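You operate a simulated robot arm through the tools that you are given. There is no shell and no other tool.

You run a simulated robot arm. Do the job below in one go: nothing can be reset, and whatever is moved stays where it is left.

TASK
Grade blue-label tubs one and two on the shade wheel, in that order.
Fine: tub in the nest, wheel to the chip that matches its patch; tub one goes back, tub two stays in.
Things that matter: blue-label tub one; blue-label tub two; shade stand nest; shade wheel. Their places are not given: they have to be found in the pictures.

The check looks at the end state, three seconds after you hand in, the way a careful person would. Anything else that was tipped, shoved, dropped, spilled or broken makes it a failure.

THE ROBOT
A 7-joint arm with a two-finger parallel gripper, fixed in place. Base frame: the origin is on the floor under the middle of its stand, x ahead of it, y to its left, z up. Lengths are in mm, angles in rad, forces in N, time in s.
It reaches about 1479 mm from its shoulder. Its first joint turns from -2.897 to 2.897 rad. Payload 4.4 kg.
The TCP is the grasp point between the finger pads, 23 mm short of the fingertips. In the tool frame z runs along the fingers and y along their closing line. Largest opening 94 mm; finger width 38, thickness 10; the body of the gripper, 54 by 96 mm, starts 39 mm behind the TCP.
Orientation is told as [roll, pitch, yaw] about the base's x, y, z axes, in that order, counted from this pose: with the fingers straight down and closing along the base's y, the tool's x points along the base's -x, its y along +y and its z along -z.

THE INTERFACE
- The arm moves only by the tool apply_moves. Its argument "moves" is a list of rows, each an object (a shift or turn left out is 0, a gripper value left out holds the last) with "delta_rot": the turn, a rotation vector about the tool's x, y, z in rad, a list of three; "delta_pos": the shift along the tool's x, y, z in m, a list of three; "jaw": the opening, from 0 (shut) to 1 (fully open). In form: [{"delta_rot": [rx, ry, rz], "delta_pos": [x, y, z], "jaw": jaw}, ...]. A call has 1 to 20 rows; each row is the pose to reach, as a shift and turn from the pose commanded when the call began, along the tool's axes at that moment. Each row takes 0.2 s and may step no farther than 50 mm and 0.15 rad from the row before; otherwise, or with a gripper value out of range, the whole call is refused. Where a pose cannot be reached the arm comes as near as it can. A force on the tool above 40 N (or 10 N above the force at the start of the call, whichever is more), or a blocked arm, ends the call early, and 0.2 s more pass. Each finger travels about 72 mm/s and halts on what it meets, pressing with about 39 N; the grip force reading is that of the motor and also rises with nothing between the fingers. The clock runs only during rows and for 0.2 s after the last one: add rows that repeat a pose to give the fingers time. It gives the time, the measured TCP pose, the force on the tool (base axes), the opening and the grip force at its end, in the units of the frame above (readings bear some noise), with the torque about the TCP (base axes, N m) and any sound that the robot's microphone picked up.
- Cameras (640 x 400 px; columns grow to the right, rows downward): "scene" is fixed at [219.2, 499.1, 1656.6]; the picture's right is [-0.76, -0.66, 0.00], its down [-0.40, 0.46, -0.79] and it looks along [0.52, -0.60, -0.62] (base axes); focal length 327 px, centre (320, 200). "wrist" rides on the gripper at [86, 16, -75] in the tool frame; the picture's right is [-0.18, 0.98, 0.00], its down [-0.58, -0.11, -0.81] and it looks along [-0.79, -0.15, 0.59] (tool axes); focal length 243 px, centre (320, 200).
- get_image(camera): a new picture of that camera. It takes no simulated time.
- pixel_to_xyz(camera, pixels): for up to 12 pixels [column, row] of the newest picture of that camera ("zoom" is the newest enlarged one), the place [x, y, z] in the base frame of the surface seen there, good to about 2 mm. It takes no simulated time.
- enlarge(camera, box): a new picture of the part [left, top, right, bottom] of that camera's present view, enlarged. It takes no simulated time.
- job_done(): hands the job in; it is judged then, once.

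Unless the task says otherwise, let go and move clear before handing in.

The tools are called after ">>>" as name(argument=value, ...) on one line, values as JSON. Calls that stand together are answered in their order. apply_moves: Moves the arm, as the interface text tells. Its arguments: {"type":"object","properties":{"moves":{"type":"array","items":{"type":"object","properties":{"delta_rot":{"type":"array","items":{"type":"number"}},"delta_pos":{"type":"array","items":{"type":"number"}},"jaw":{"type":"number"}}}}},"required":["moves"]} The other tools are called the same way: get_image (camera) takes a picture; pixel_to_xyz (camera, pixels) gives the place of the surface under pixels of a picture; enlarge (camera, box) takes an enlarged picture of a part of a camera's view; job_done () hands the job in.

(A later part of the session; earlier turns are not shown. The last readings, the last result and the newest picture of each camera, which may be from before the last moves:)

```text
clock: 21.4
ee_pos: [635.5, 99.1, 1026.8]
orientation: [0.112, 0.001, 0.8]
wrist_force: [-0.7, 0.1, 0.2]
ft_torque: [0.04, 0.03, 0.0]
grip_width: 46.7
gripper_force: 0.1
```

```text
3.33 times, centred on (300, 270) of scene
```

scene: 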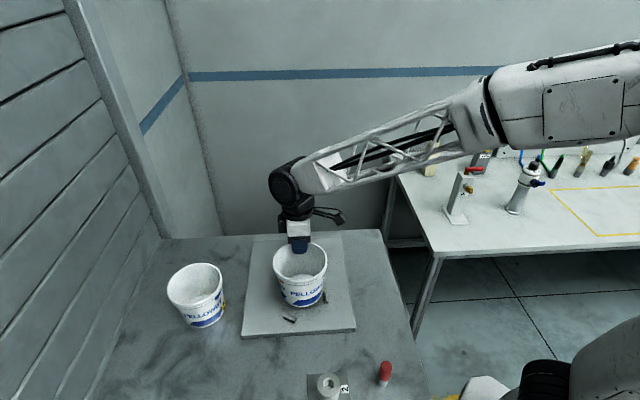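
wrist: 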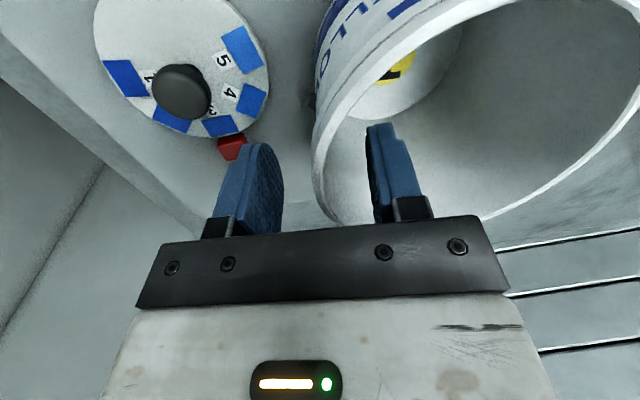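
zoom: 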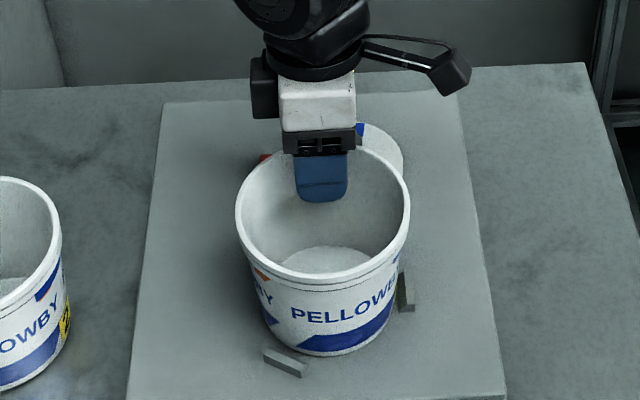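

Tub one sits upright between the ridges. Rising straight up clear of the rim and removing the tilt.

>>> apply_moves(moves=[{"delta_pos": [0, 0.0011, -0.0099]}, {"delta_pos": [0, 0.0027, -0.0249]}, {"delta_pos": [0, 0.0049, -0.0447]}, {"delta_pos": [0, 0.0077, -0.0696]}, {"delta_pos": [0, 0.0099, -0.0895], "delta_rot": [0.055, 0, 0]}, {"delta_pos": [0, 0.0121, -0.1093], "delta_rot": [0.11, 0, 0], "jaw": 1}, {"delta_pos": [0, 0.0121, -0.1093], "delta_rot": [0.11, 0, 0]}])

>>> get_image(camera="scene")

```text
clock: 23.0
ee_pos: [635.9, 97.5, 1137.0]
orientation: [0.002, 0.001, 0.802]
wrist_force: [-0.6, 0.5, 0.5]
ft_torque: [0.01, -0.02, 0.03]
grip_width: 94.0
gripper_force: 0.1
```

```text
taken
```

scene: 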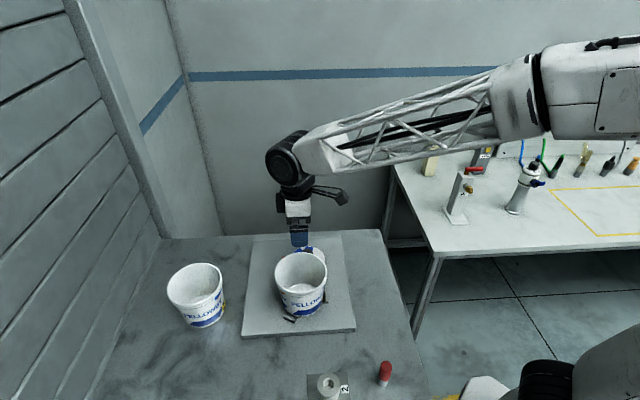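

Tub one stayed put. Moving the camera back toward the robot side to see the patch and the wheel chips in one picture.

>>> apply_moves(moves=[{"delta_pos": [0.0321, 0.0073, -0.0065]}, {"delta_pos": [0.0643, 0.0146, -0.013]}, {"delta_pos": [0.0964, 0.0219, -0.0195]}, {"delta_pos": [0.1285, 0.0292, -0.026]}, {"delta_pos": [0.1607, 0.0365, -0.0325]}, {"delta_pos": [0.1928, 0.0438, -0.039]}, {"delta_pos": [0.1928, 0.0438, -0.039]}])

>>> get_image(camera="wrist")

>>> enlarge(camera="wrist", box=[230, 90, 410, 200])

```text
clock: 24.6
ee_pos: [469.1, -10.0, 1173.1]
orientation: [-0.001, 0.0, 0.801]
wrist_force: [0.3, 0.1, 0.5]
ft_torque: [-0.03, -0.03, 0.0]
grip_width: 94.2
gripper_force: 0.0
```

```text
taken
```

wrist: 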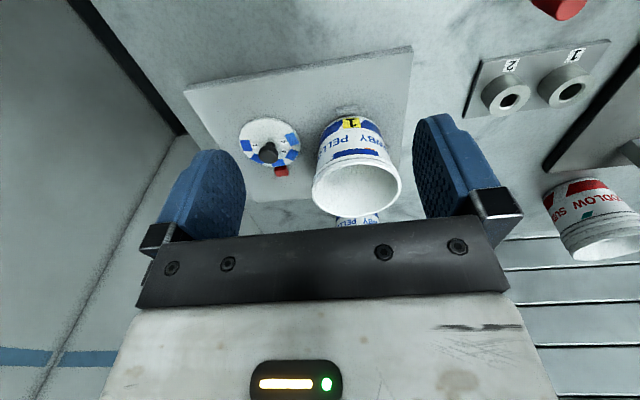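

```text
3.56 times, centred on (320, 145) of wrist
```

zoom: 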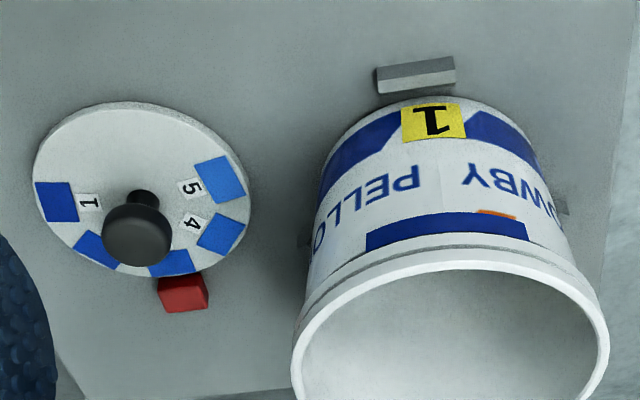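

Both the patch (zoom 440,230) and the chips are visible together. I'll zoom tightly on each in turn to compare shades.

>>> enlarge(camera="wrist", box=[322, 138, 386, 178])

>>> enlarge(camera="wrist", box=[236, 115, 304, 180])

```text
10.00 times, centred on (354, 158) of wrist
```

zoom: 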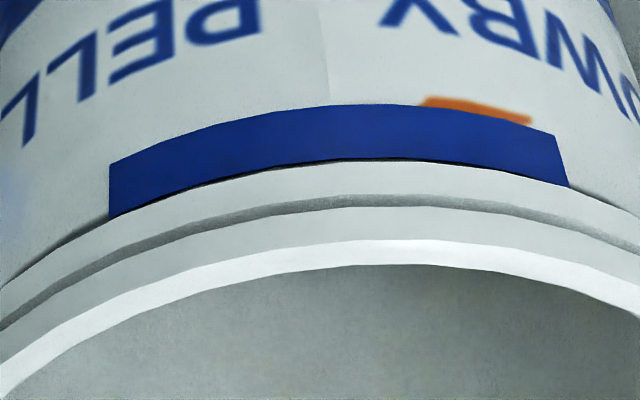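

```text
6.15 times, centred on (270, 148) of wrist
```

zoom: 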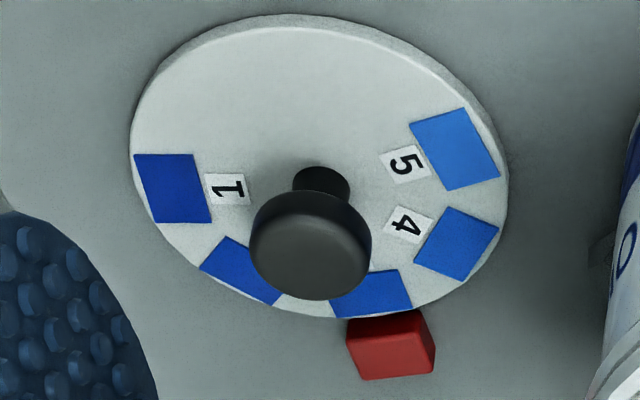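

Tub one's patch looks dark blue, close to the low-number chips. I'll zoom right in on the flat colour areas to compare fairly.

>>> enlarge(camera="wrist", box=[344, 148, 364, 160])

>>> enlarge(camera="wrist", box=[245, 138, 265, 150])

>>> enlarge(camera="wrist", box=[254, 153, 274, 165])

>>> enlarge(camera="wrist", box=[270, 158, 290, 170])

>>> enlarge(camera="wrist", box=[283, 148, 303, 160])

>>> enlarge(camera="wrist", box=[284, 133, 304, 145])

```text
16.00 times, centred on (354, 154) of wrist
```

zoom: 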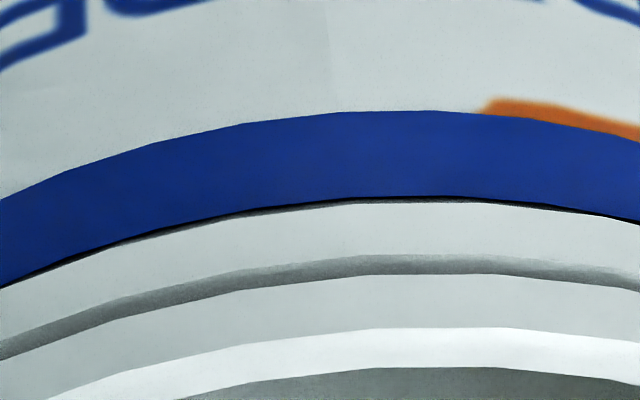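

```text
16.00 times, centred on (255, 144) of wrist
```

zoom: 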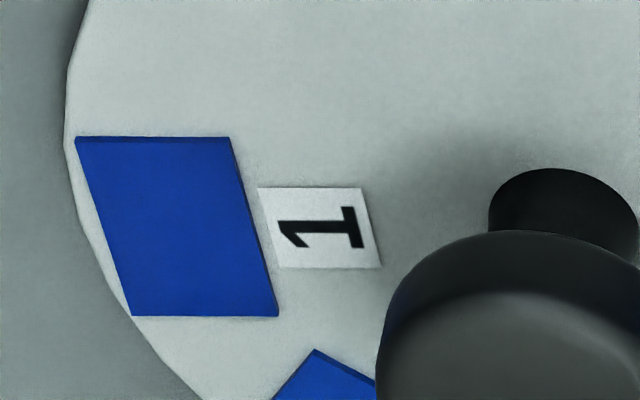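

```text
16.00 times, centred on (264, 159) of wrist
```

zoom: 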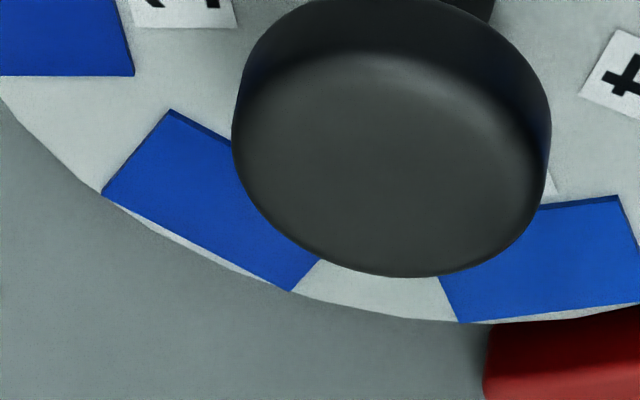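

```text
16.00 times, centred on (280, 164) of wrist
```

zoom: 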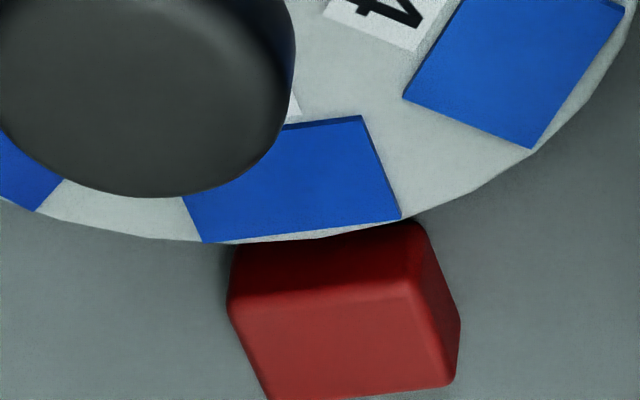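

```text
16.00 times, centred on (293, 154) of wrist
```

zoom: 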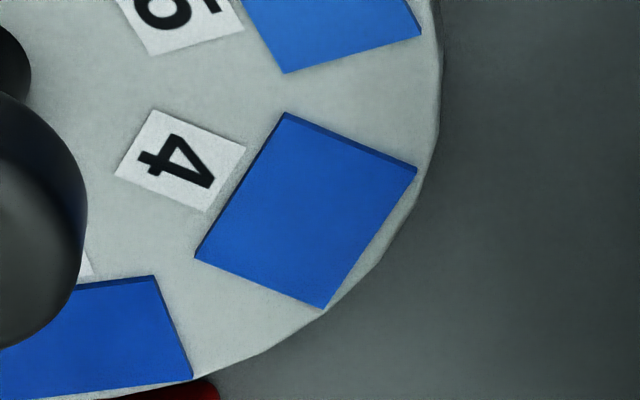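

```text
16.00 times, centred on (294, 139) of wrist
```

zoom: 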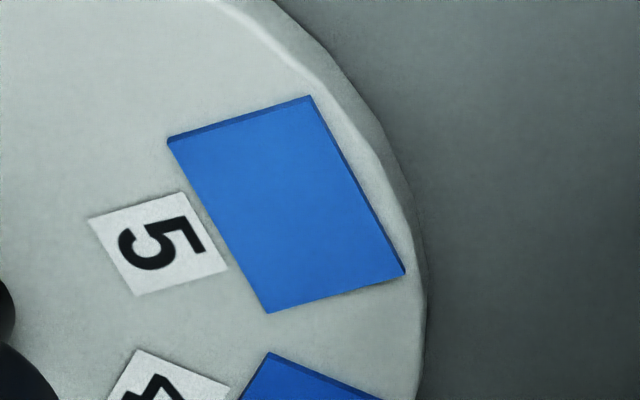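

The lighting differs between the upright patch and the flat chips, so I'll look at tiny uniform samples of each, plus the whites beside them, to compare hue.

>>> enlarge(camera="wrist", box=[353, 153, 355, 154])

>>> enlarge(camera="wrist", box=[249, 144, 251, 145])

>>> enlarge(camera="wrist", box=[259, 159, 261, 160])

>>> enlarge(camera="wrist", box=[279, 163, 281, 164])

>>> enlarge(camera="wrist", box=[292, 154, 294, 155])

>>> enlarge(camera="wrist", box=[292, 139, 294, 140])

```text
16.00 times, centred on (354, 154) of wrist
```

zoom: 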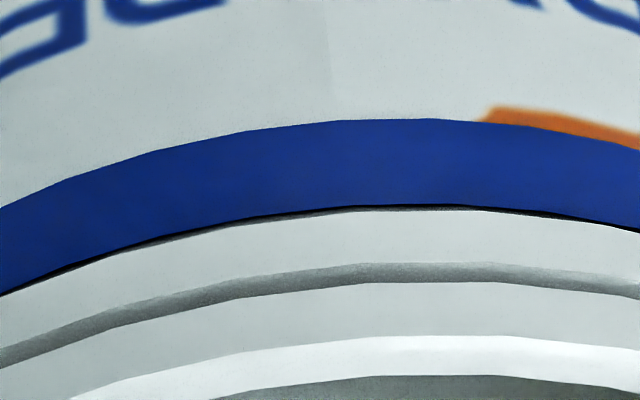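

```text
16.00 times, centred on (250, 144) of wrist
```

zoom: 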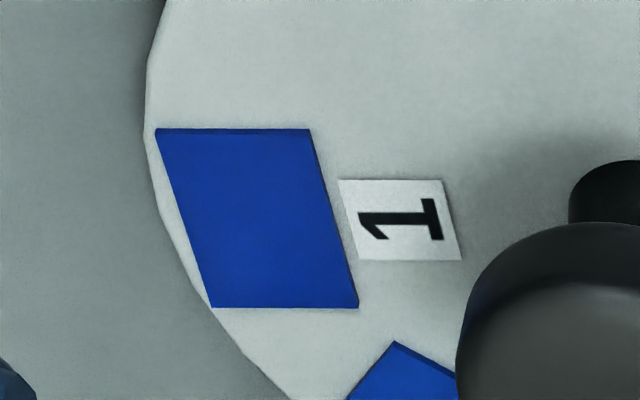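

```text
16.00 times, centred on (260, 160) of wrist
```

zoom: 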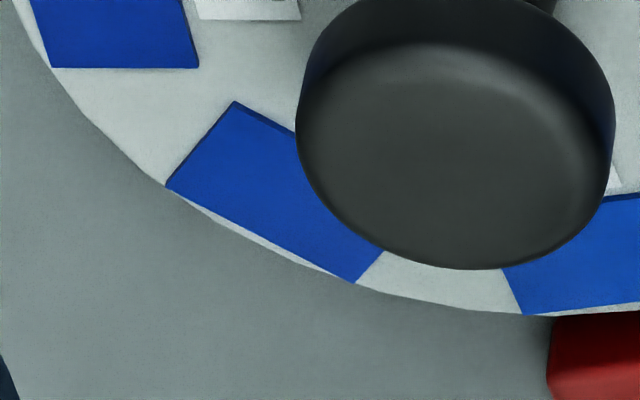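

```text
16.00 times, centred on (280, 164) of wrist
```

zoom: 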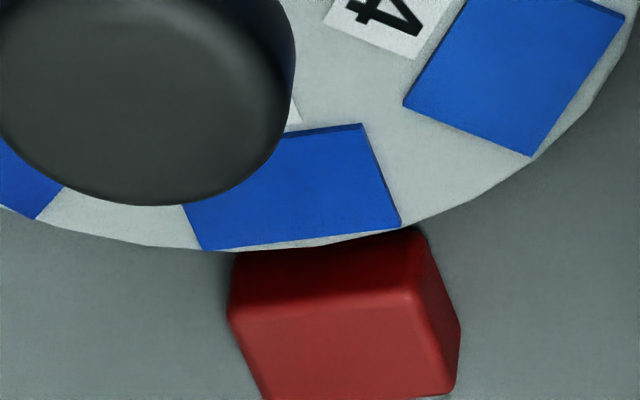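

```text
16.00 times, centred on (293, 154) of wrist
```

zoom: 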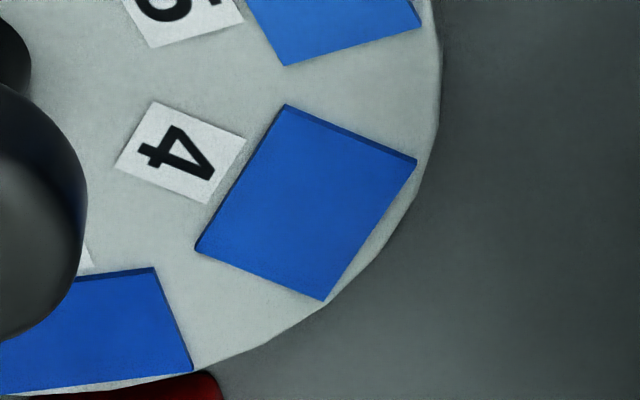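

```text
16.00 times, centred on (293, 140) of wrist
```

zoom: 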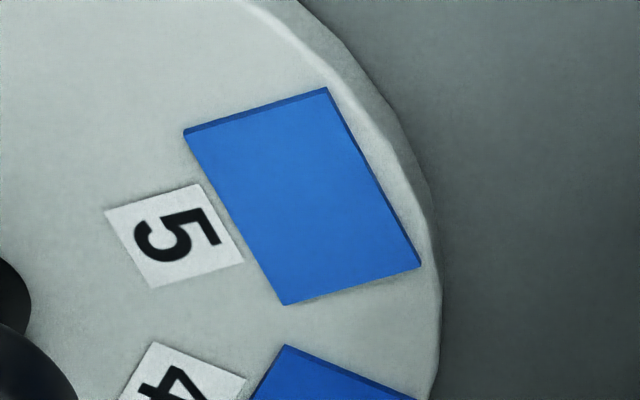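

The chips are plates with visible side edges, whose upright faces share the patch's kind of lighting, so they make a fair reference. I'll bring the camera closer to the wheel to see those edges.

>>> apply_moves(moves=[{"delta_pos": [-0.0163, -0.0171, 0.0253]}, {"delta_pos": [-0.0325, -0.0343, 0.0507]}, {"delta_pos": [-0.0488, -0.0514, 0.076]}, {"delta_pos": [-0.0651, -0.0685, 0.1013]}, {"delta_pos": [-0.0813, -0.0857, 0.1267]}, {"delta_pos": [-0.0976, -0.1028, 0.152]}, {"delta_pos": [-0.0976, -0.1028, 0.152]}])

>>> get_image(camera="wrist")

>>> enlarge(camera="wrist", box=[255, 100, 385, 210])

```text
clock: 26.2
ee_pos: [613.6, -9.0, 1019.8]
orientation: [0.0, 0.0, 0.8]
wrist_force: [0.1, 0.2, -0.3]
ft_torque: [-0.02, -0.01, 0.03]
grip_width: 93.9
gripper_force: 0.0
```

```text
taken
```

wrist: 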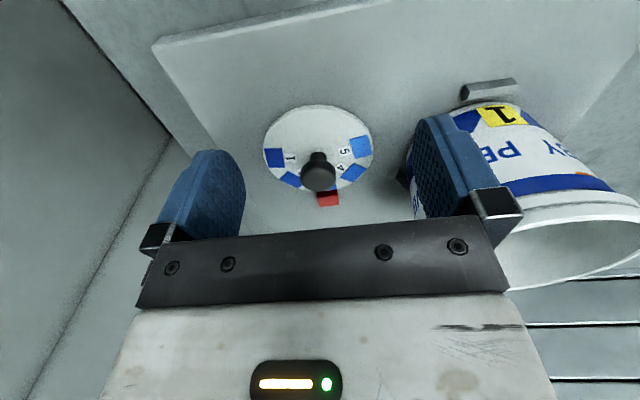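

```text
3.64 times, centred on (320, 155) of wrist
```

zoom: 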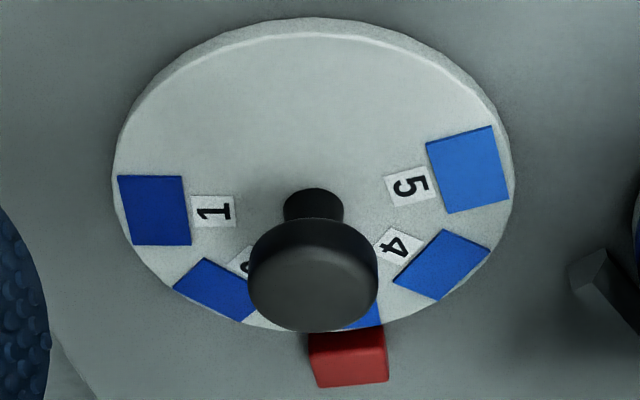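

Now the patch (560,186) and all chips are close in one view. Zooming on the chip edges and the patch at the largest scale.

>>> enlarge(camera="wrist", box=[264, 146, 284, 158])

>>> enlarge(camera="wrist", box=[350, 138, 370, 150])

>>> enlarge(camera="wrist", box=[540, 176, 580, 200])

>>> enlarge(camera="wrist", box=[280, 168, 300, 180])

>>> enlarge(camera="wrist", box=[342, 160, 362, 172])

```text
16.00 times, centred on (274, 152) of wrist
```

zoom: 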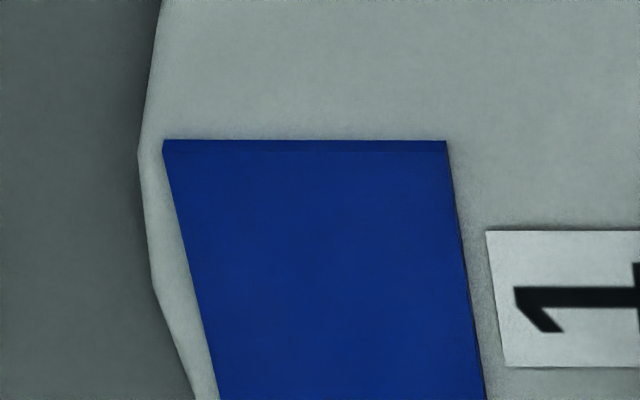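

```text
16.00 times, centred on (360, 144) of wrist
```

zoom: 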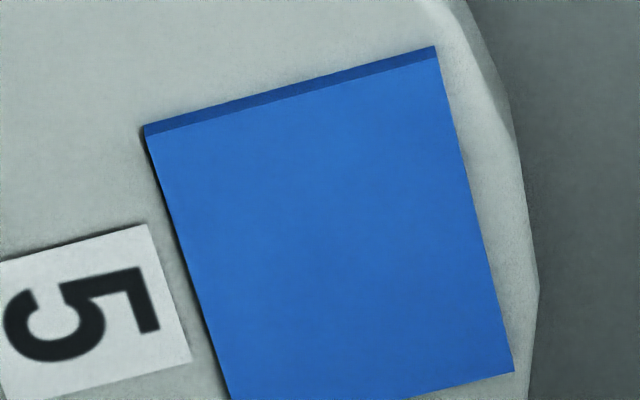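

```text
16.00 times, centred on (560, 188) of wrist
```

zoom: 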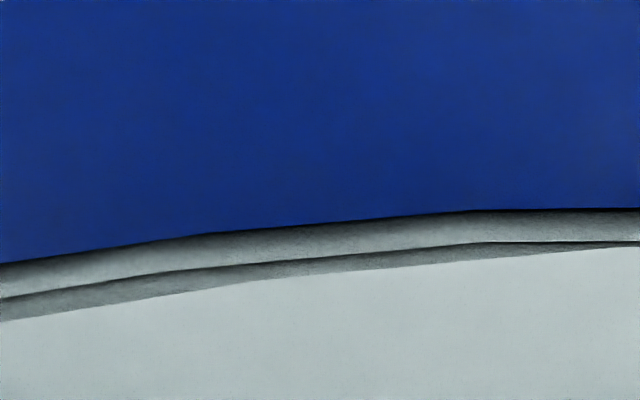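

```text
16.00 times, centred on (290, 174) of wrist
```

zoom: 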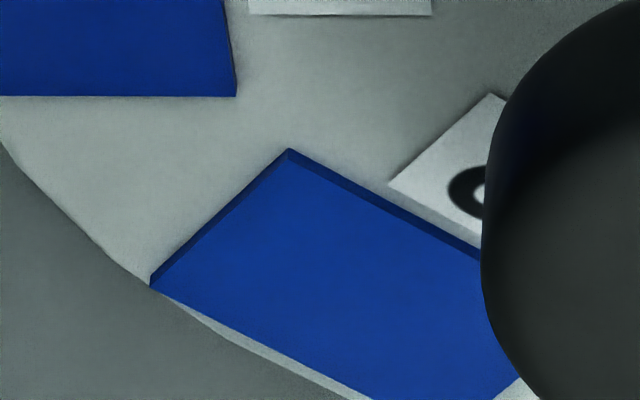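

```text
16.00 times, centred on (352, 166) of wrist
```

zoom: 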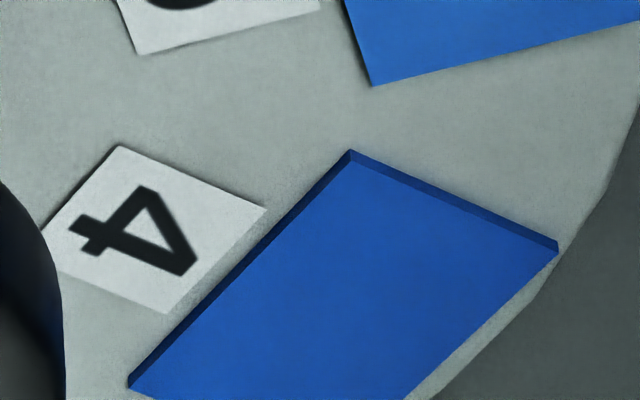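

The arm's shadow dims the wheel here, but the hue of the patch still sits near chips 1–2. I'll look at tub two's patch from the same relative pose for reference before turning the wheel.

>>> apply_moves(moves=[{"delta_pos": [0, 0, -0.033]}, {"delta_pos": [0, 0, -0.066]}, {"delta_pos": [0, 0, -0.1]}, {"delta_pos": [0, 0, -0.132]}, {"delta_pos": [-0.0308, 0.0201, -0.132]}, {"delta_pos": [-0.0617, 0.0402, -0.132]}, {"delta_pos": [-0.0925, 0.0603, -0.132]}, {"delta_pos": [-0.1234, 0.0804, -0.132]}, {"delta_pos": [-0.1542, 0.1005, -0.132]}, {"delta_pos": [-0.1542, 0.1005, -0.132]}])

>>> get_image(camera="wrist")

>>> enlarge(camera="wrist", box=[300, 110, 400, 200])

```text
clock: 28.4
ee_pos: [645.9, 170.3, 1156.9]
orientation: [0.001, 0.0, 0.8]
wrist_force: [-0.6, -0.1, 0.1]
ft_torque: [-0.01, 0.01, 0.01]
grip_width: 93.9
gripper_force: 0.1
```

```text
taken
```

wrist: 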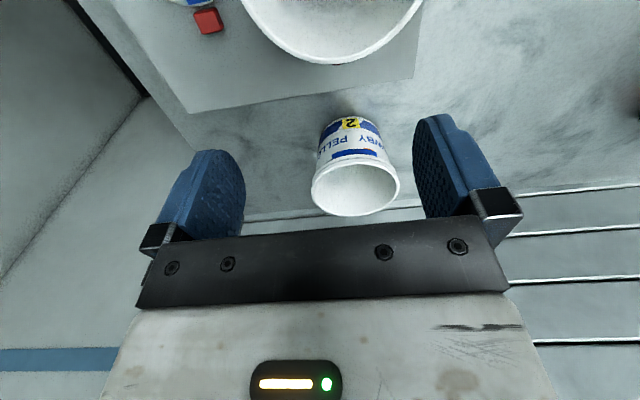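

```text
4.44 times, centred on (350, 155) of wrist
```

zoom: 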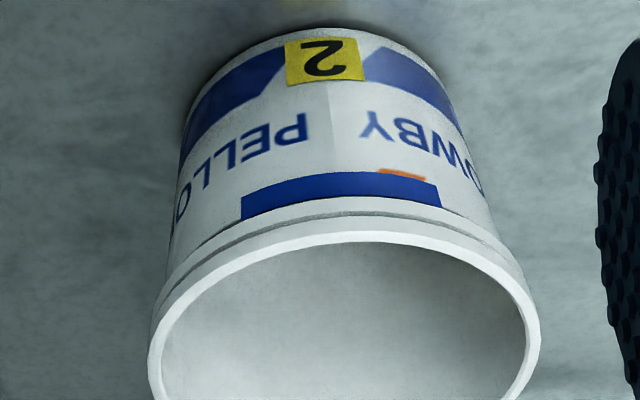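

>>> enlarge(camera="wrist", box=[340, 146, 360, 158])

>>> enlarge(camera="scene", box=[200, 265, 240, 295])

>>> enlarge(camera="scene", box=[300, 260, 340, 290])

```text
16.00 times, centred on (350, 152) of wrist
```

zoom: 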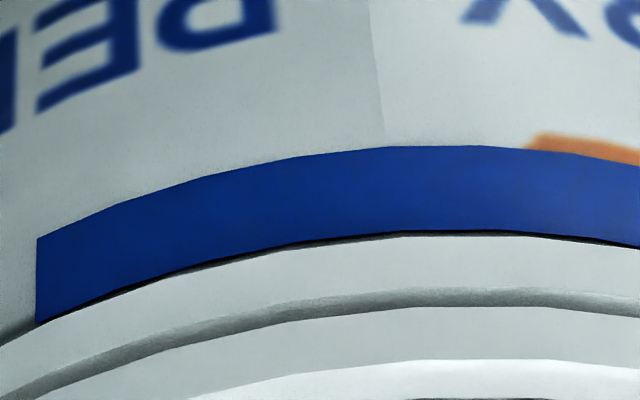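

```text
13.33 times, centred on (220, 280) of scene
```

zoom: 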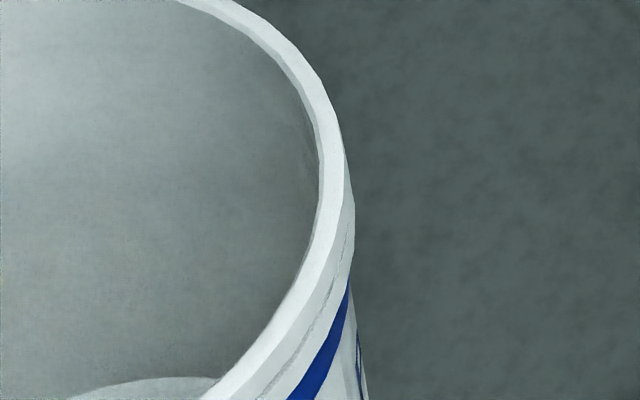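

```text
13.33 times, centred on (320, 275) of scene
```

zoom: 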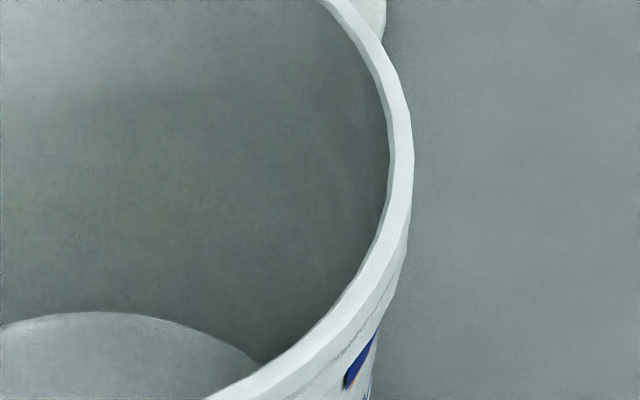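

Tub two's patch looks slightly lighter than tub one's, but both lie near chips 1–3 and the lighting difference makes it uncertain. I'll test properly by gripping tub one from its far side and tipping the patch upward like the chips; first rotating the gripper over the rim point at about (643,171).

>>> apply_moves(moves=[{"delta_pos": [0.0002, 0.0003, 0.004], "delta_rot": [0, 0, 0.14]}, {"delta_pos": [0.0004, 0.0006, 0.008], "delta_rot": [0, 0, 0.28]}, {"delta_pos": [0.0006, 0.0009, 0.012], "delta_rot": [0, 0, 0.42]}, {"delta_pos": [0.0008, 0.0012, 0.016], "delta_rot": [0, 0, 0.56]}, {"delta_pos": [0.001, 0.0015, 0.02], "delta_rot": [0, 0, 0.7]}, {"delta_pos": [0.0012, 0.0018, 0.024], "delta_rot": [0, 0, 0.84]}, {"delta_pos": [0.0014, 0.0022, 0.028], "delta_rot": [0, 0, 0.98]}, {"delta_pos": [0.0016, 0.0026, 0.032], "delta_rot": [0, 0, 1.12]}, {"delta_pos": [0.0018, 0.003, 0.036], "delta_rot": [0, 0, 1.26]}, {"delta_pos": [0.002, 0.0034, 0.04], "delta_rot": [0, 0, 1.4]}, {"delta_pos": [0.002, 0.0038, 0.044], "delta_rot": [0, 0, 1.54]}, {"delta_pos": [0.0021, 0.004, 0.048], "delta_rot": [0, 0, 1.68]}, {"delta_pos": [0.0021, 0.0042, 0.05], "delta_rot": [0, 0, 1.8], "jaw": 0.5}, {"delta_pos": [0.0021, 0.0042, 0.05], "delta_rot": [0, 0, 1.8], "jaw": 0.5}, {"delta_pos": [0.0021, 0.0042, 0.05], "delta_rot": [0, 0, 1.8], "jaw": 0.5}])

>>> get_image(camera="wrist")

>>> get_image(camera="scene")

```text
clock: 31.6
ee_pos: [645.1, 171.7, 1105.9]
orientation: [0.001, 0.002, -1.001]
wrist_force: [-0.8, -0.5, -0.2]
ft_torque: [-0.01, -0.01, -0.01]
grip_width: 46.9
gripper_force: 0.0
```

```text
taken
```

wrist: 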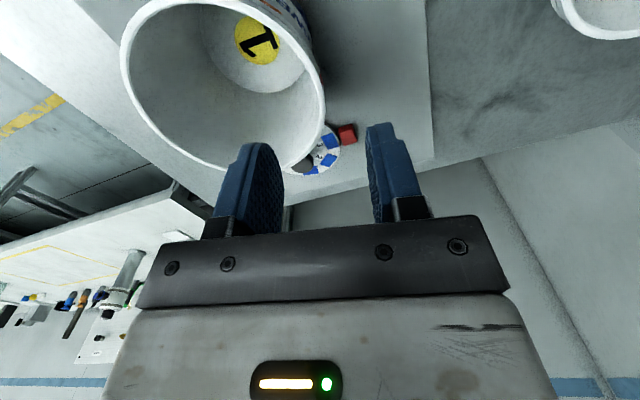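

```text
taken
```

scene: 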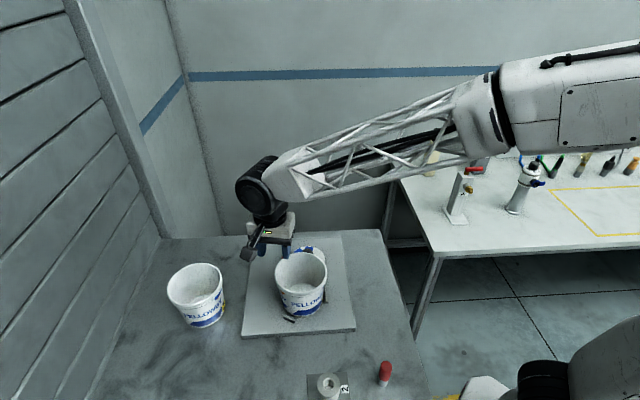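

The rim edge passes at wrist (322,97), right under the grip centre. Tilting to match the wall and lowering 78 mm.

>>> apply_moves(moves=[{"delta_pos": [0, 0, 0.01], "delta_rot": [0.055, 0, 0]}, {"delta_pos": [0, 0, 0.025], "delta_rot": [0.11, 0, 0]}, {"delta_pos": [0, 0, 0.04], "delta_rot": [0.11, 0, 0]}, {"delta_pos": [0, 0, 0.055], "delta_rot": [0.11, 0, 0]}, {"delta_pos": [0, 0, 0.068], "delta_rot": [0.11, 0, 0]}, {"delta_pos": [0, 0, 0.078], "delta_rot": [0.11, 0, 0]}, {"delta_pos": [0, 0, 0.078], "delta_rot": [0.11, 0, 0]}])

>>> get_image(camera="wrist")

```text
clock: 33.2
ee_pos: [644.5, 169.9, 1027.4]
orientation: [-0.11, 0.0, -1.0]
wrist_force: [0.1, 0.5, -0.3]
ft_torque: [0.02, 0.02, 0.02]
grip_width: 46.8
gripper_force: 0.2
```

```text
taken
```

wrist: 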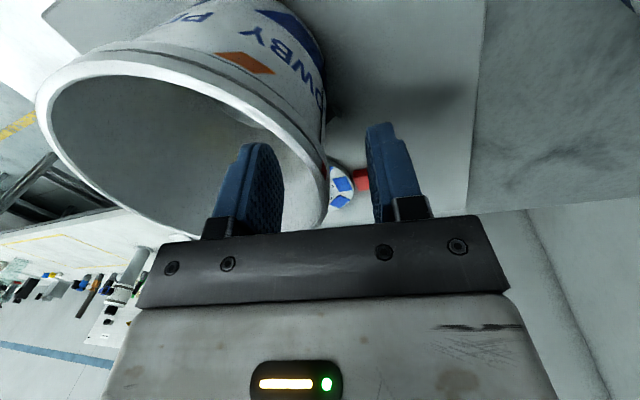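

Rim wall is between the two fingers (about wrist 318,200). Closing the jaw.

>>> apply_moves(moves=[{"jaw": 0.3}, {"jaw": 0.15}, {"jaw": 0.0}, {"jaw": 0.0}, {"jaw": 0.0}, {"jaw": 0.0}])

>>> get_image(camera="wrist")

```text
clock: 34.6
ee_pos: [643.4, 171.4, 1028.5]
orientation: [-0.112, 0.001, -1.001]
wrist_force: [-0.4, -0.2, 0.4]
ft_torque: [0.02, -0.01, -0.02]
grip_width: 6.8
gripper_force: 38.9
```

```text
taken
```

wrist: 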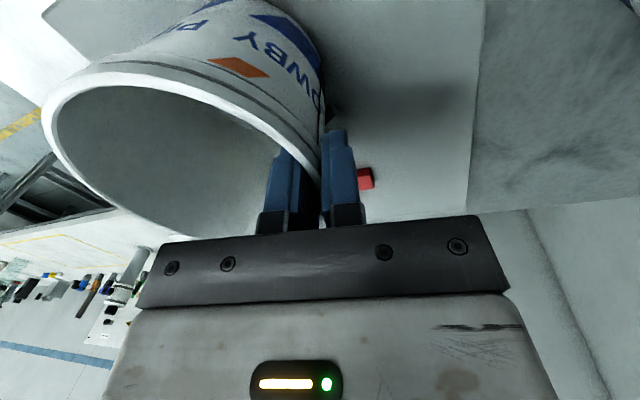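

Grip is clean with no residual force. Lifting tub one 150 mm and moving it to open space around (800,100) for the shade check.

>>> apply_moves(moves=[{"delta_pos": [0, -0.0011, -0.01]}, {"delta_pos": [0, -0.0033, -0.03]}, {"delta_pos": [0, -0.0055, -0.05]}, {"delta_pos": [0, -0.0077, -0.07]}, {"delta_pos": [0, -0.0099, -0.09]}, {"delta_pos": [0, -0.0121, -0.11]}, {"delta_pos": [0, -0.0144, -0.13]}, {"delta_pos": [0, -0.0168, -0.1521]}, {"delta_pos": [-0.0207, -0.0036, -0.1536]}, {"delta_pos": [-0.0413, 0.0097, -0.155]}, {"delta_pos": [-0.062, 0.0229, -0.1565]}, {"delta_pos": [-0.0826, 0.0361, -0.1579]}, {"delta_pos": [-0.1033, 0.0493, -0.1594]}, {"delta_pos": [-0.1239, 0.0626, -0.1608]}, {"delta_pos": [-0.1446, 0.0758, -0.1623]}, {"delta_pos": [-0.1446, 0.0758, -0.1623]}])

>>> get_image(camera="scene")

```text
clock: 38.0
ee_pos: [799.0, 98.3, 1181.5]
orientation: [-0.109, 0.001, -0.999]
wrist_force: [0.1, -0.9, 0.7]
ft_torque: [0.0, -0.03, -0.01]
grip_width: 6.7
gripper_force: 39.1
```

```text
taken
```

scene: 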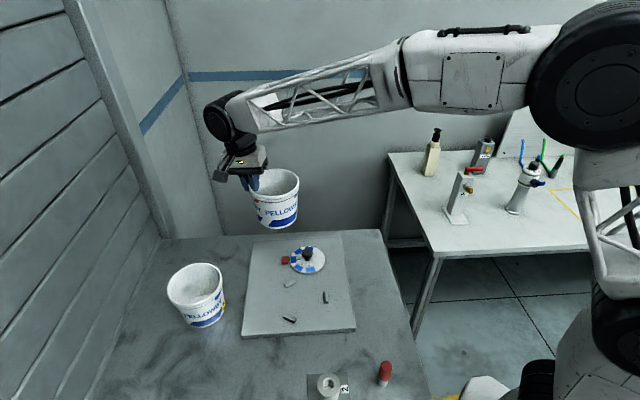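

Clear of everything; the tub is held level. Now turning it so the patch faces forward, keeping the TCP in place.

>>> apply_moves(moves=[{"delta_rot": [0, -0.0151, -0.1363]}, {"delta_rot": [0, -0.0301, -0.2726]}, {"delta_rot": [0, -0.0452, -0.4089]}, {"delta_rot": [0, -0.0603, -0.5451]}, {"delta_rot": [0, -0.0754, -0.6814]}, {"delta_rot": [0, -0.0904, -0.8177]}, {"delta_rot": [0, -0.1055, -0.954]}, {"delta_rot": [0, -0.1206, -1.0903]}, {"delta_rot": [0, -0.1356, -1.2266]}, {"delta_rot": [0, -0.1507, -1.3629]}, {"delta_rot": [0, -0.1658, -1.4991]}, {"delta_rot": [0, -0.1809, -1.6354]}, {"delta_rot": [0, -0.1959, -1.7717]}, {"delta_rot": [0, -0.211, -1.908]}, {"delta_rot": [0, -0.211, -1.908]}])

>>> get_image(camera="scene")

>>> get_image(camera="wrist")

```text
clock: 41.2
ee_pos: [800.0, 99.4, 1180.0]
orientation: [-0.109, 0.001, 0.922]
wrist_force: [0.6, -0.7, 0.8]
ft_torque: [0.02, 0.0, 0.0]
grip_width: 6.8
gripper_force: 39.0
```

```text
taken
```

scene: 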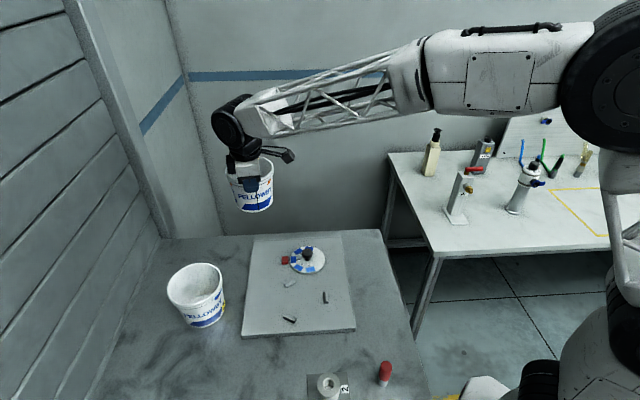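

```text
taken
```

wrist: 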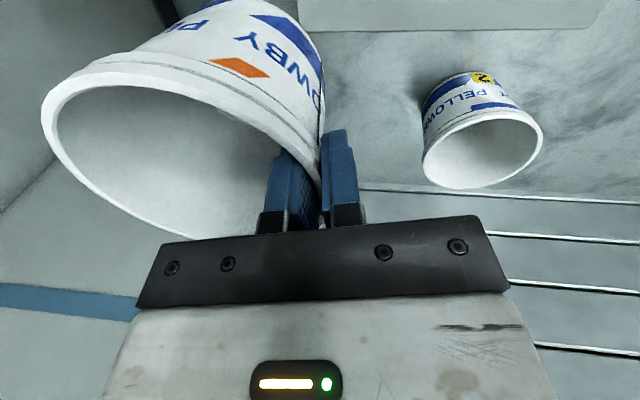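

The tub is now turned. Tipping gradually so the patch comes up, halfway first.

>>> apply_moves(moves=[{"delta_rot": [0.119, -0.037, 0.004]}, {"delta_rot": [0.239, -0.074, 0.008]}, {"delta_rot": [0.358, -0.111, 0.012]}, {"delta_rot": [0.478, -0.148, 0.016]}, {"delta_rot": [0.597, -0.185, 0.02]}, {"delta_rot": [0.716, -0.222, 0.025]}, {"delta_rot": [0.716, -0.222, 0.025]}])

>>> get_image(camera="scene")

```text
clock: 42.8
ee_pos: [799.8, 99.7, 1179.7]
orientation: [-0.839, -0.207, 0.997]
wrist_force: [1.3, -0.3, -0.1]
ft_torque: [0.03, 0.04, -0.01]
grip_width: 6.4
gripper_force: 39.0
```

```text
taken
```

scene: 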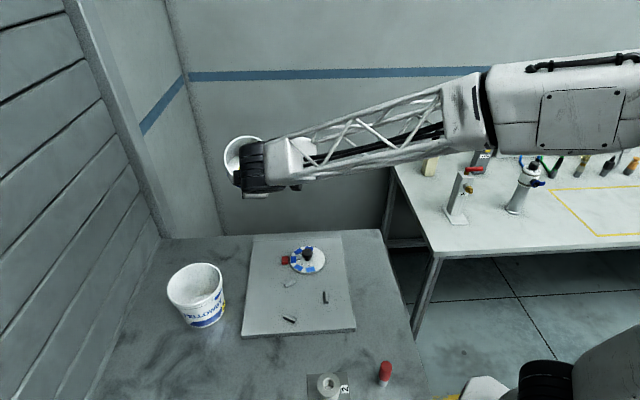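

Tilting works smoothly with steady readings. Continuing to nearly 85–90°.

>>> apply_moves(moves=[{"delta_rot": [0.119, -0.037, 0.004]}, {"delta_rot": [0.239, -0.074, 0.008]}, {"delta_rot": [0.358, -0.111, 0.012]}, {"delta_rot": [0.478, -0.148, 0.016]}, {"delta_rot": [0.597, -0.185, 0.02]}, {"delta_rot": [0.716, -0.222, 0.025]}, {"delta_rot": [0.716, -0.222, 0.025]}])

>>> get_image(camera="scene")

>>> enlarge(camera="scene", box=[200, 100, 300, 210])

```text
clock: 44.4
ee_pos: [800.0, 99.8, 1181.9]
orientation: [-1.608, -0.302, 1.2]
wrist_force: [-0.7, 0.0, -0.7]
ft_torque: [0.02, 0.05, 0.0]
grip_width: 6.7
gripper_force: 39.2
```

```text
taken
```

scene: 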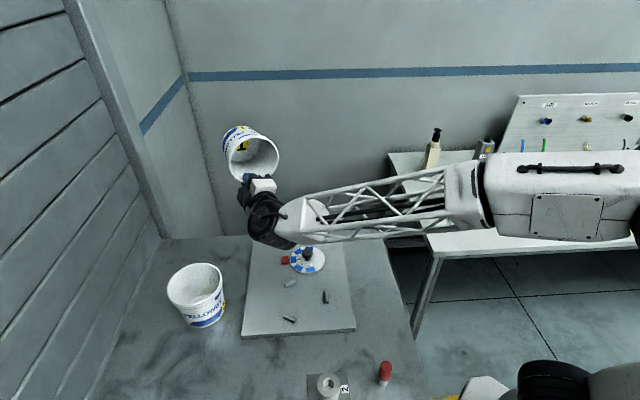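

```text
3.64 times, centred on (250, 155) of scene
```

zoom: 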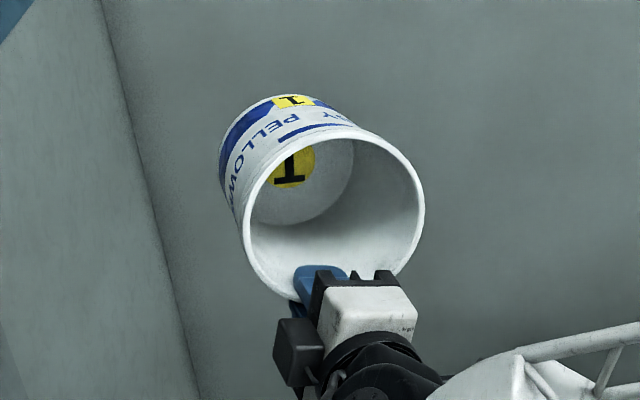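

The patch now faces up (zoom 315,132). Zooming tightly on it and then on the chips in the same light.

>>> enlarge(camera="scene", box=[236, 128, 260, 143])

>>> enlarge(camera="scene", box=[284, 244, 324, 269])

```text
16.00 times, centred on (248, 136) of scene
```

zoom: 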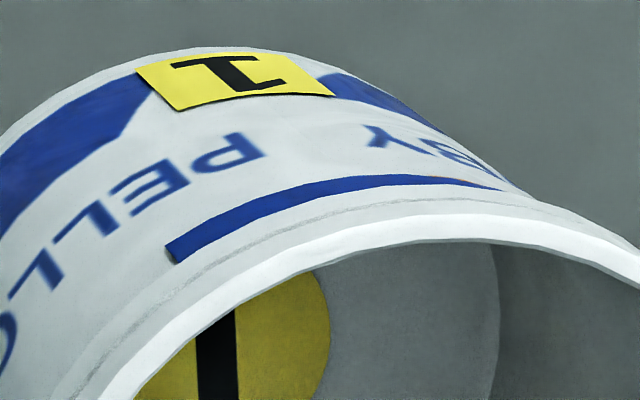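

```text
16.00 times, centred on (304, 256) of scene
```

zoom: 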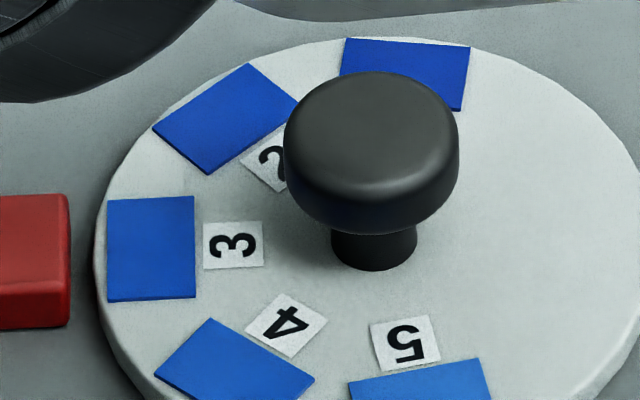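

With the patch facing up it looks about as dark as chip 1, but the lip hides most of it from the scene camera. I'll turn the tub about the vertical so the camera sees the patch side-on.

>>> apply_moves(moves=[{"delta_rot": [-0.0395, -0.1273, 0.0046]}, {"delta_rot": [-0.0791, -0.2545, 0.0091]}, {"delta_rot": [-0.1186, -0.3818, 0.0137]}, {"delta_rot": [-0.1581, -0.5091, 0.0183]}, {"delta_rot": [-0.1977, -0.6363, 0.0229]}, {"delta_rot": [-0.2372, -0.7636, 0.0274]}, {"delta_rot": [-0.2767, -0.8909, 0.032]}, {"delta_rot": [-0.3163, -1.0181, 0.0366]}, {"delta_rot": [-0.3558, -1.1454, 0.0412]}, {"delta_rot": [-0.3558, -1.1454, 0.0412]}])

>>> get_image(camera="scene")

```text
clock: 46.6
ee_pos: [797.1, 113.7, 1183.6]
orientation: [-1.604, -0.304, 1.644]
wrist_force: [-0.7, -0.9, 0.1]
ft_torque: [0.02, 0.06, -0.01]
grip_width: 6.7
gripper_force: 39.2
out of reach, approached as far as the arm can: row 4, 5, 6, 7, 8, 9, 10
```

```text
taken
```

scene: 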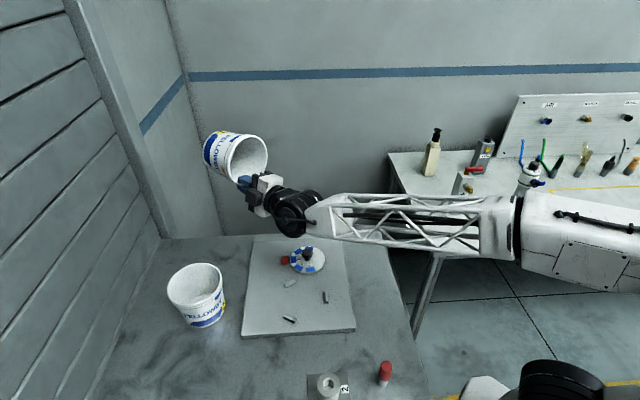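

The arm reached partway (yaw about 0.44 rad more) and stopped at a limit. The view is already better, so I zoom on the patch now.

>>> enlarge(camera="scene", box=[218, 124, 258, 149])

>>> enlarge(camera="scene", box=[284, 244, 324, 269])

```text
16.00 times, centred on (238, 136) of scene
```

zoom: 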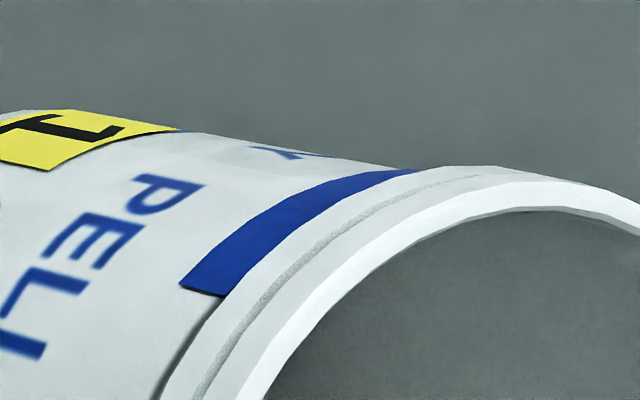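

```text
16.00 times, centred on (304, 256) of scene
```

zoom: 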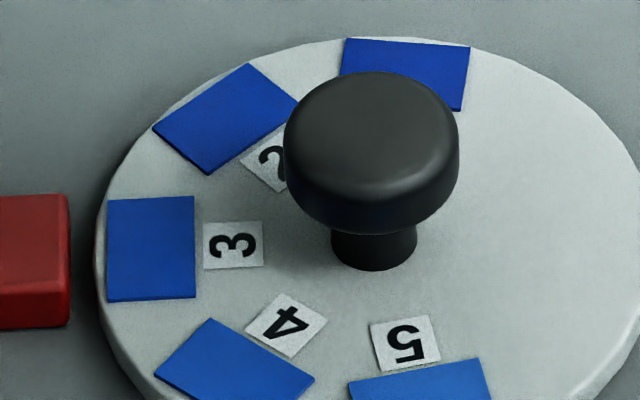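

The up-facing patch reads about like chip 1 in blue depth (never as bright as chip 2), though with some glare. I'll back the yaw off by one step to learn how the commanded pose was kept after the limit.

>>> apply_moves(moves=[{"delta_rot": [0.0395, 0.1273, -0.0046]}])

```text
clock: 47.0
ee_pos: [797.1, 114.2, 1185.1]
orientation: [-1.603, -0.302, 1.508]
wrist_force: [0.4, 0.1, 0.1]
ft_torque: [-0.02, 0.0, -0.01]
grip_width: 6.6
gripper_force: 39.1
```

The commanded pose follows the reached one, so tracking is simple. Now I tip a bit past horizontal to show the patch more squarely to the scene camera.

>>> apply_moves(moves=[{"delta_rot": [0.0955, -0.0296, 0.0033]}, {"delta_rot": [0.191, -0.0592, 0.0066]}, {"delta_rot": [0.2865, -0.0888, 0.0099]}, {"delta_rot": [0.382, -0.1184, 0.0132]}, {"delta_rot": [0.382, -0.1184, 0.0132]}])

>>> get_image(camera="scene")

>>> enlarge(camera="scene", box=[210, 115, 274, 155])

```text
clock: 48.2
ee_pos: [796.1, 115.1, 1184.2]
orientation: [-2.02, -0.286, 1.632]
wrist_force: [0.5, 0.2, 0.2]
ft_torque: [0.04, 0.02, 0.0]
grip_width: 6.5
gripper_force: 38.7
```

```text
taken
```

scene: 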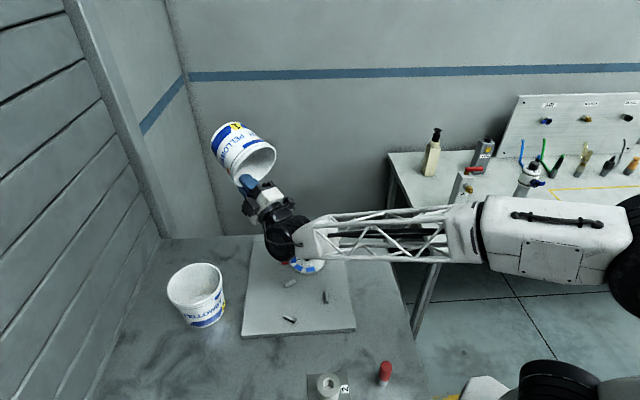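

```text
10.00 times, centred on (242, 135) of scene
```

zoom: 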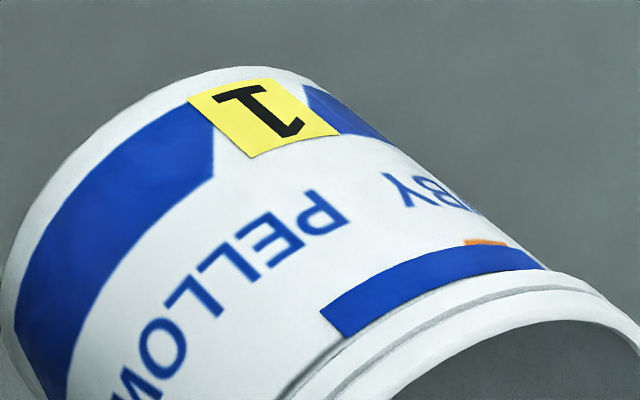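

The patch is now squarely lit. Zooming at full scale for a careful reading of it against the label's own blue print and white.

>>> enlarge(camera="scene", box=[236, 136, 260, 151])

>>> enlarge(camera="scene", box=[284, 254, 324, 279])

```text
16.00 times, centred on (248, 144) of scene
```

zoom: 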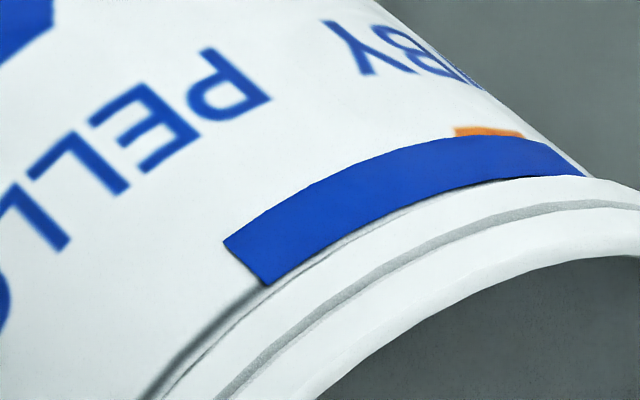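

```text
16.00 times, centred on (304, 266) of scene
```

zoom: 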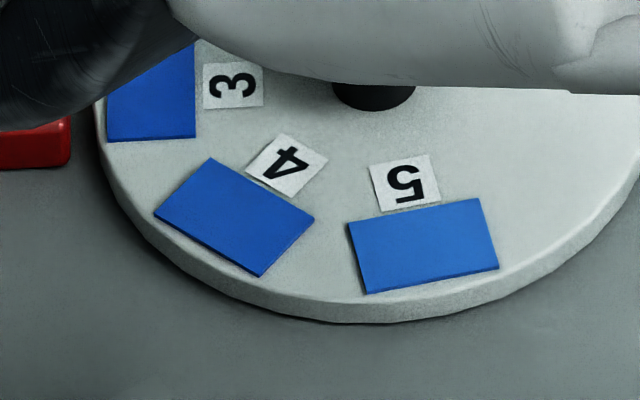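

Taken together, tub one's patch matches chip 1 best in blue depth (the slight extra green is glare). I'll now undo the tilt step by step to bring the tub upright again.

>>> apply_moves(moves=[{"delta_rot": [-0.1296, 0.0402, -0.0045]}, {"delta_rot": [-0.2592, 0.0803, -0.009]}, {"delta_rot": [-0.3888, 0.1205, -0.0134]}, {"delta_rot": [-0.5184, 0.1607, -0.0179]}, {"delta_rot": [-0.648, 0.2009, -0.0224]}, {"delta_rot": [-0.7776, 0.241, -0.0269]}, {"delta_rot": [-0.9073, 0.2812, -0.0314]}, {"delta_rot": [-1.0369, 0.3214, -0.0358]}, {"delta_rot": [-1.1665, 0.3615, -0.0403]}, {"delta_rot": [-1.2961, 0.4017, -0.0448]}, {"delta_rot": [-1.4257, 0.4419, -0.0493]}, {"delta_rot": [-1.5553, 0.4821, -0.0538]}, {"delta_rot": [-1.6849, 0.5222, -0.0582]}, {"delta_rot": [-1.8145, 0.5624, -0.0627]}, {"delta_rot": [-1.8145, 0.5624, -0.0627]}])

>>> get_image(camera="scene")

```text
clock: 51.4
ee_pos: [795.3, 114.2, 1185.4]
orientation: [-0.103, 0.002, 1.231]
wrist_force: [-0.8, 0.1, -0.9]
ft_torque: [-0.01, 0.03, 0.0]
grip_width: 6.9
gripper_force: 39.0
```

```text
taken
```

scene: 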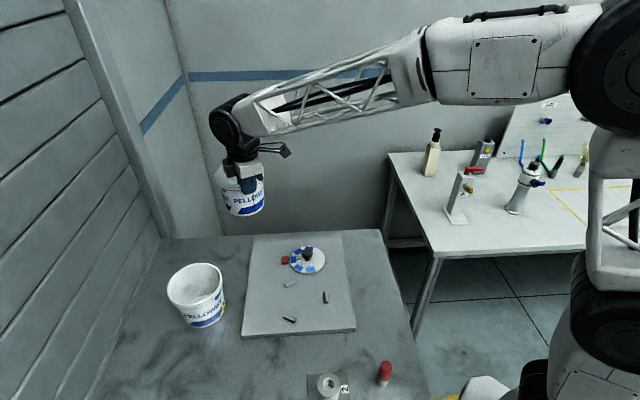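

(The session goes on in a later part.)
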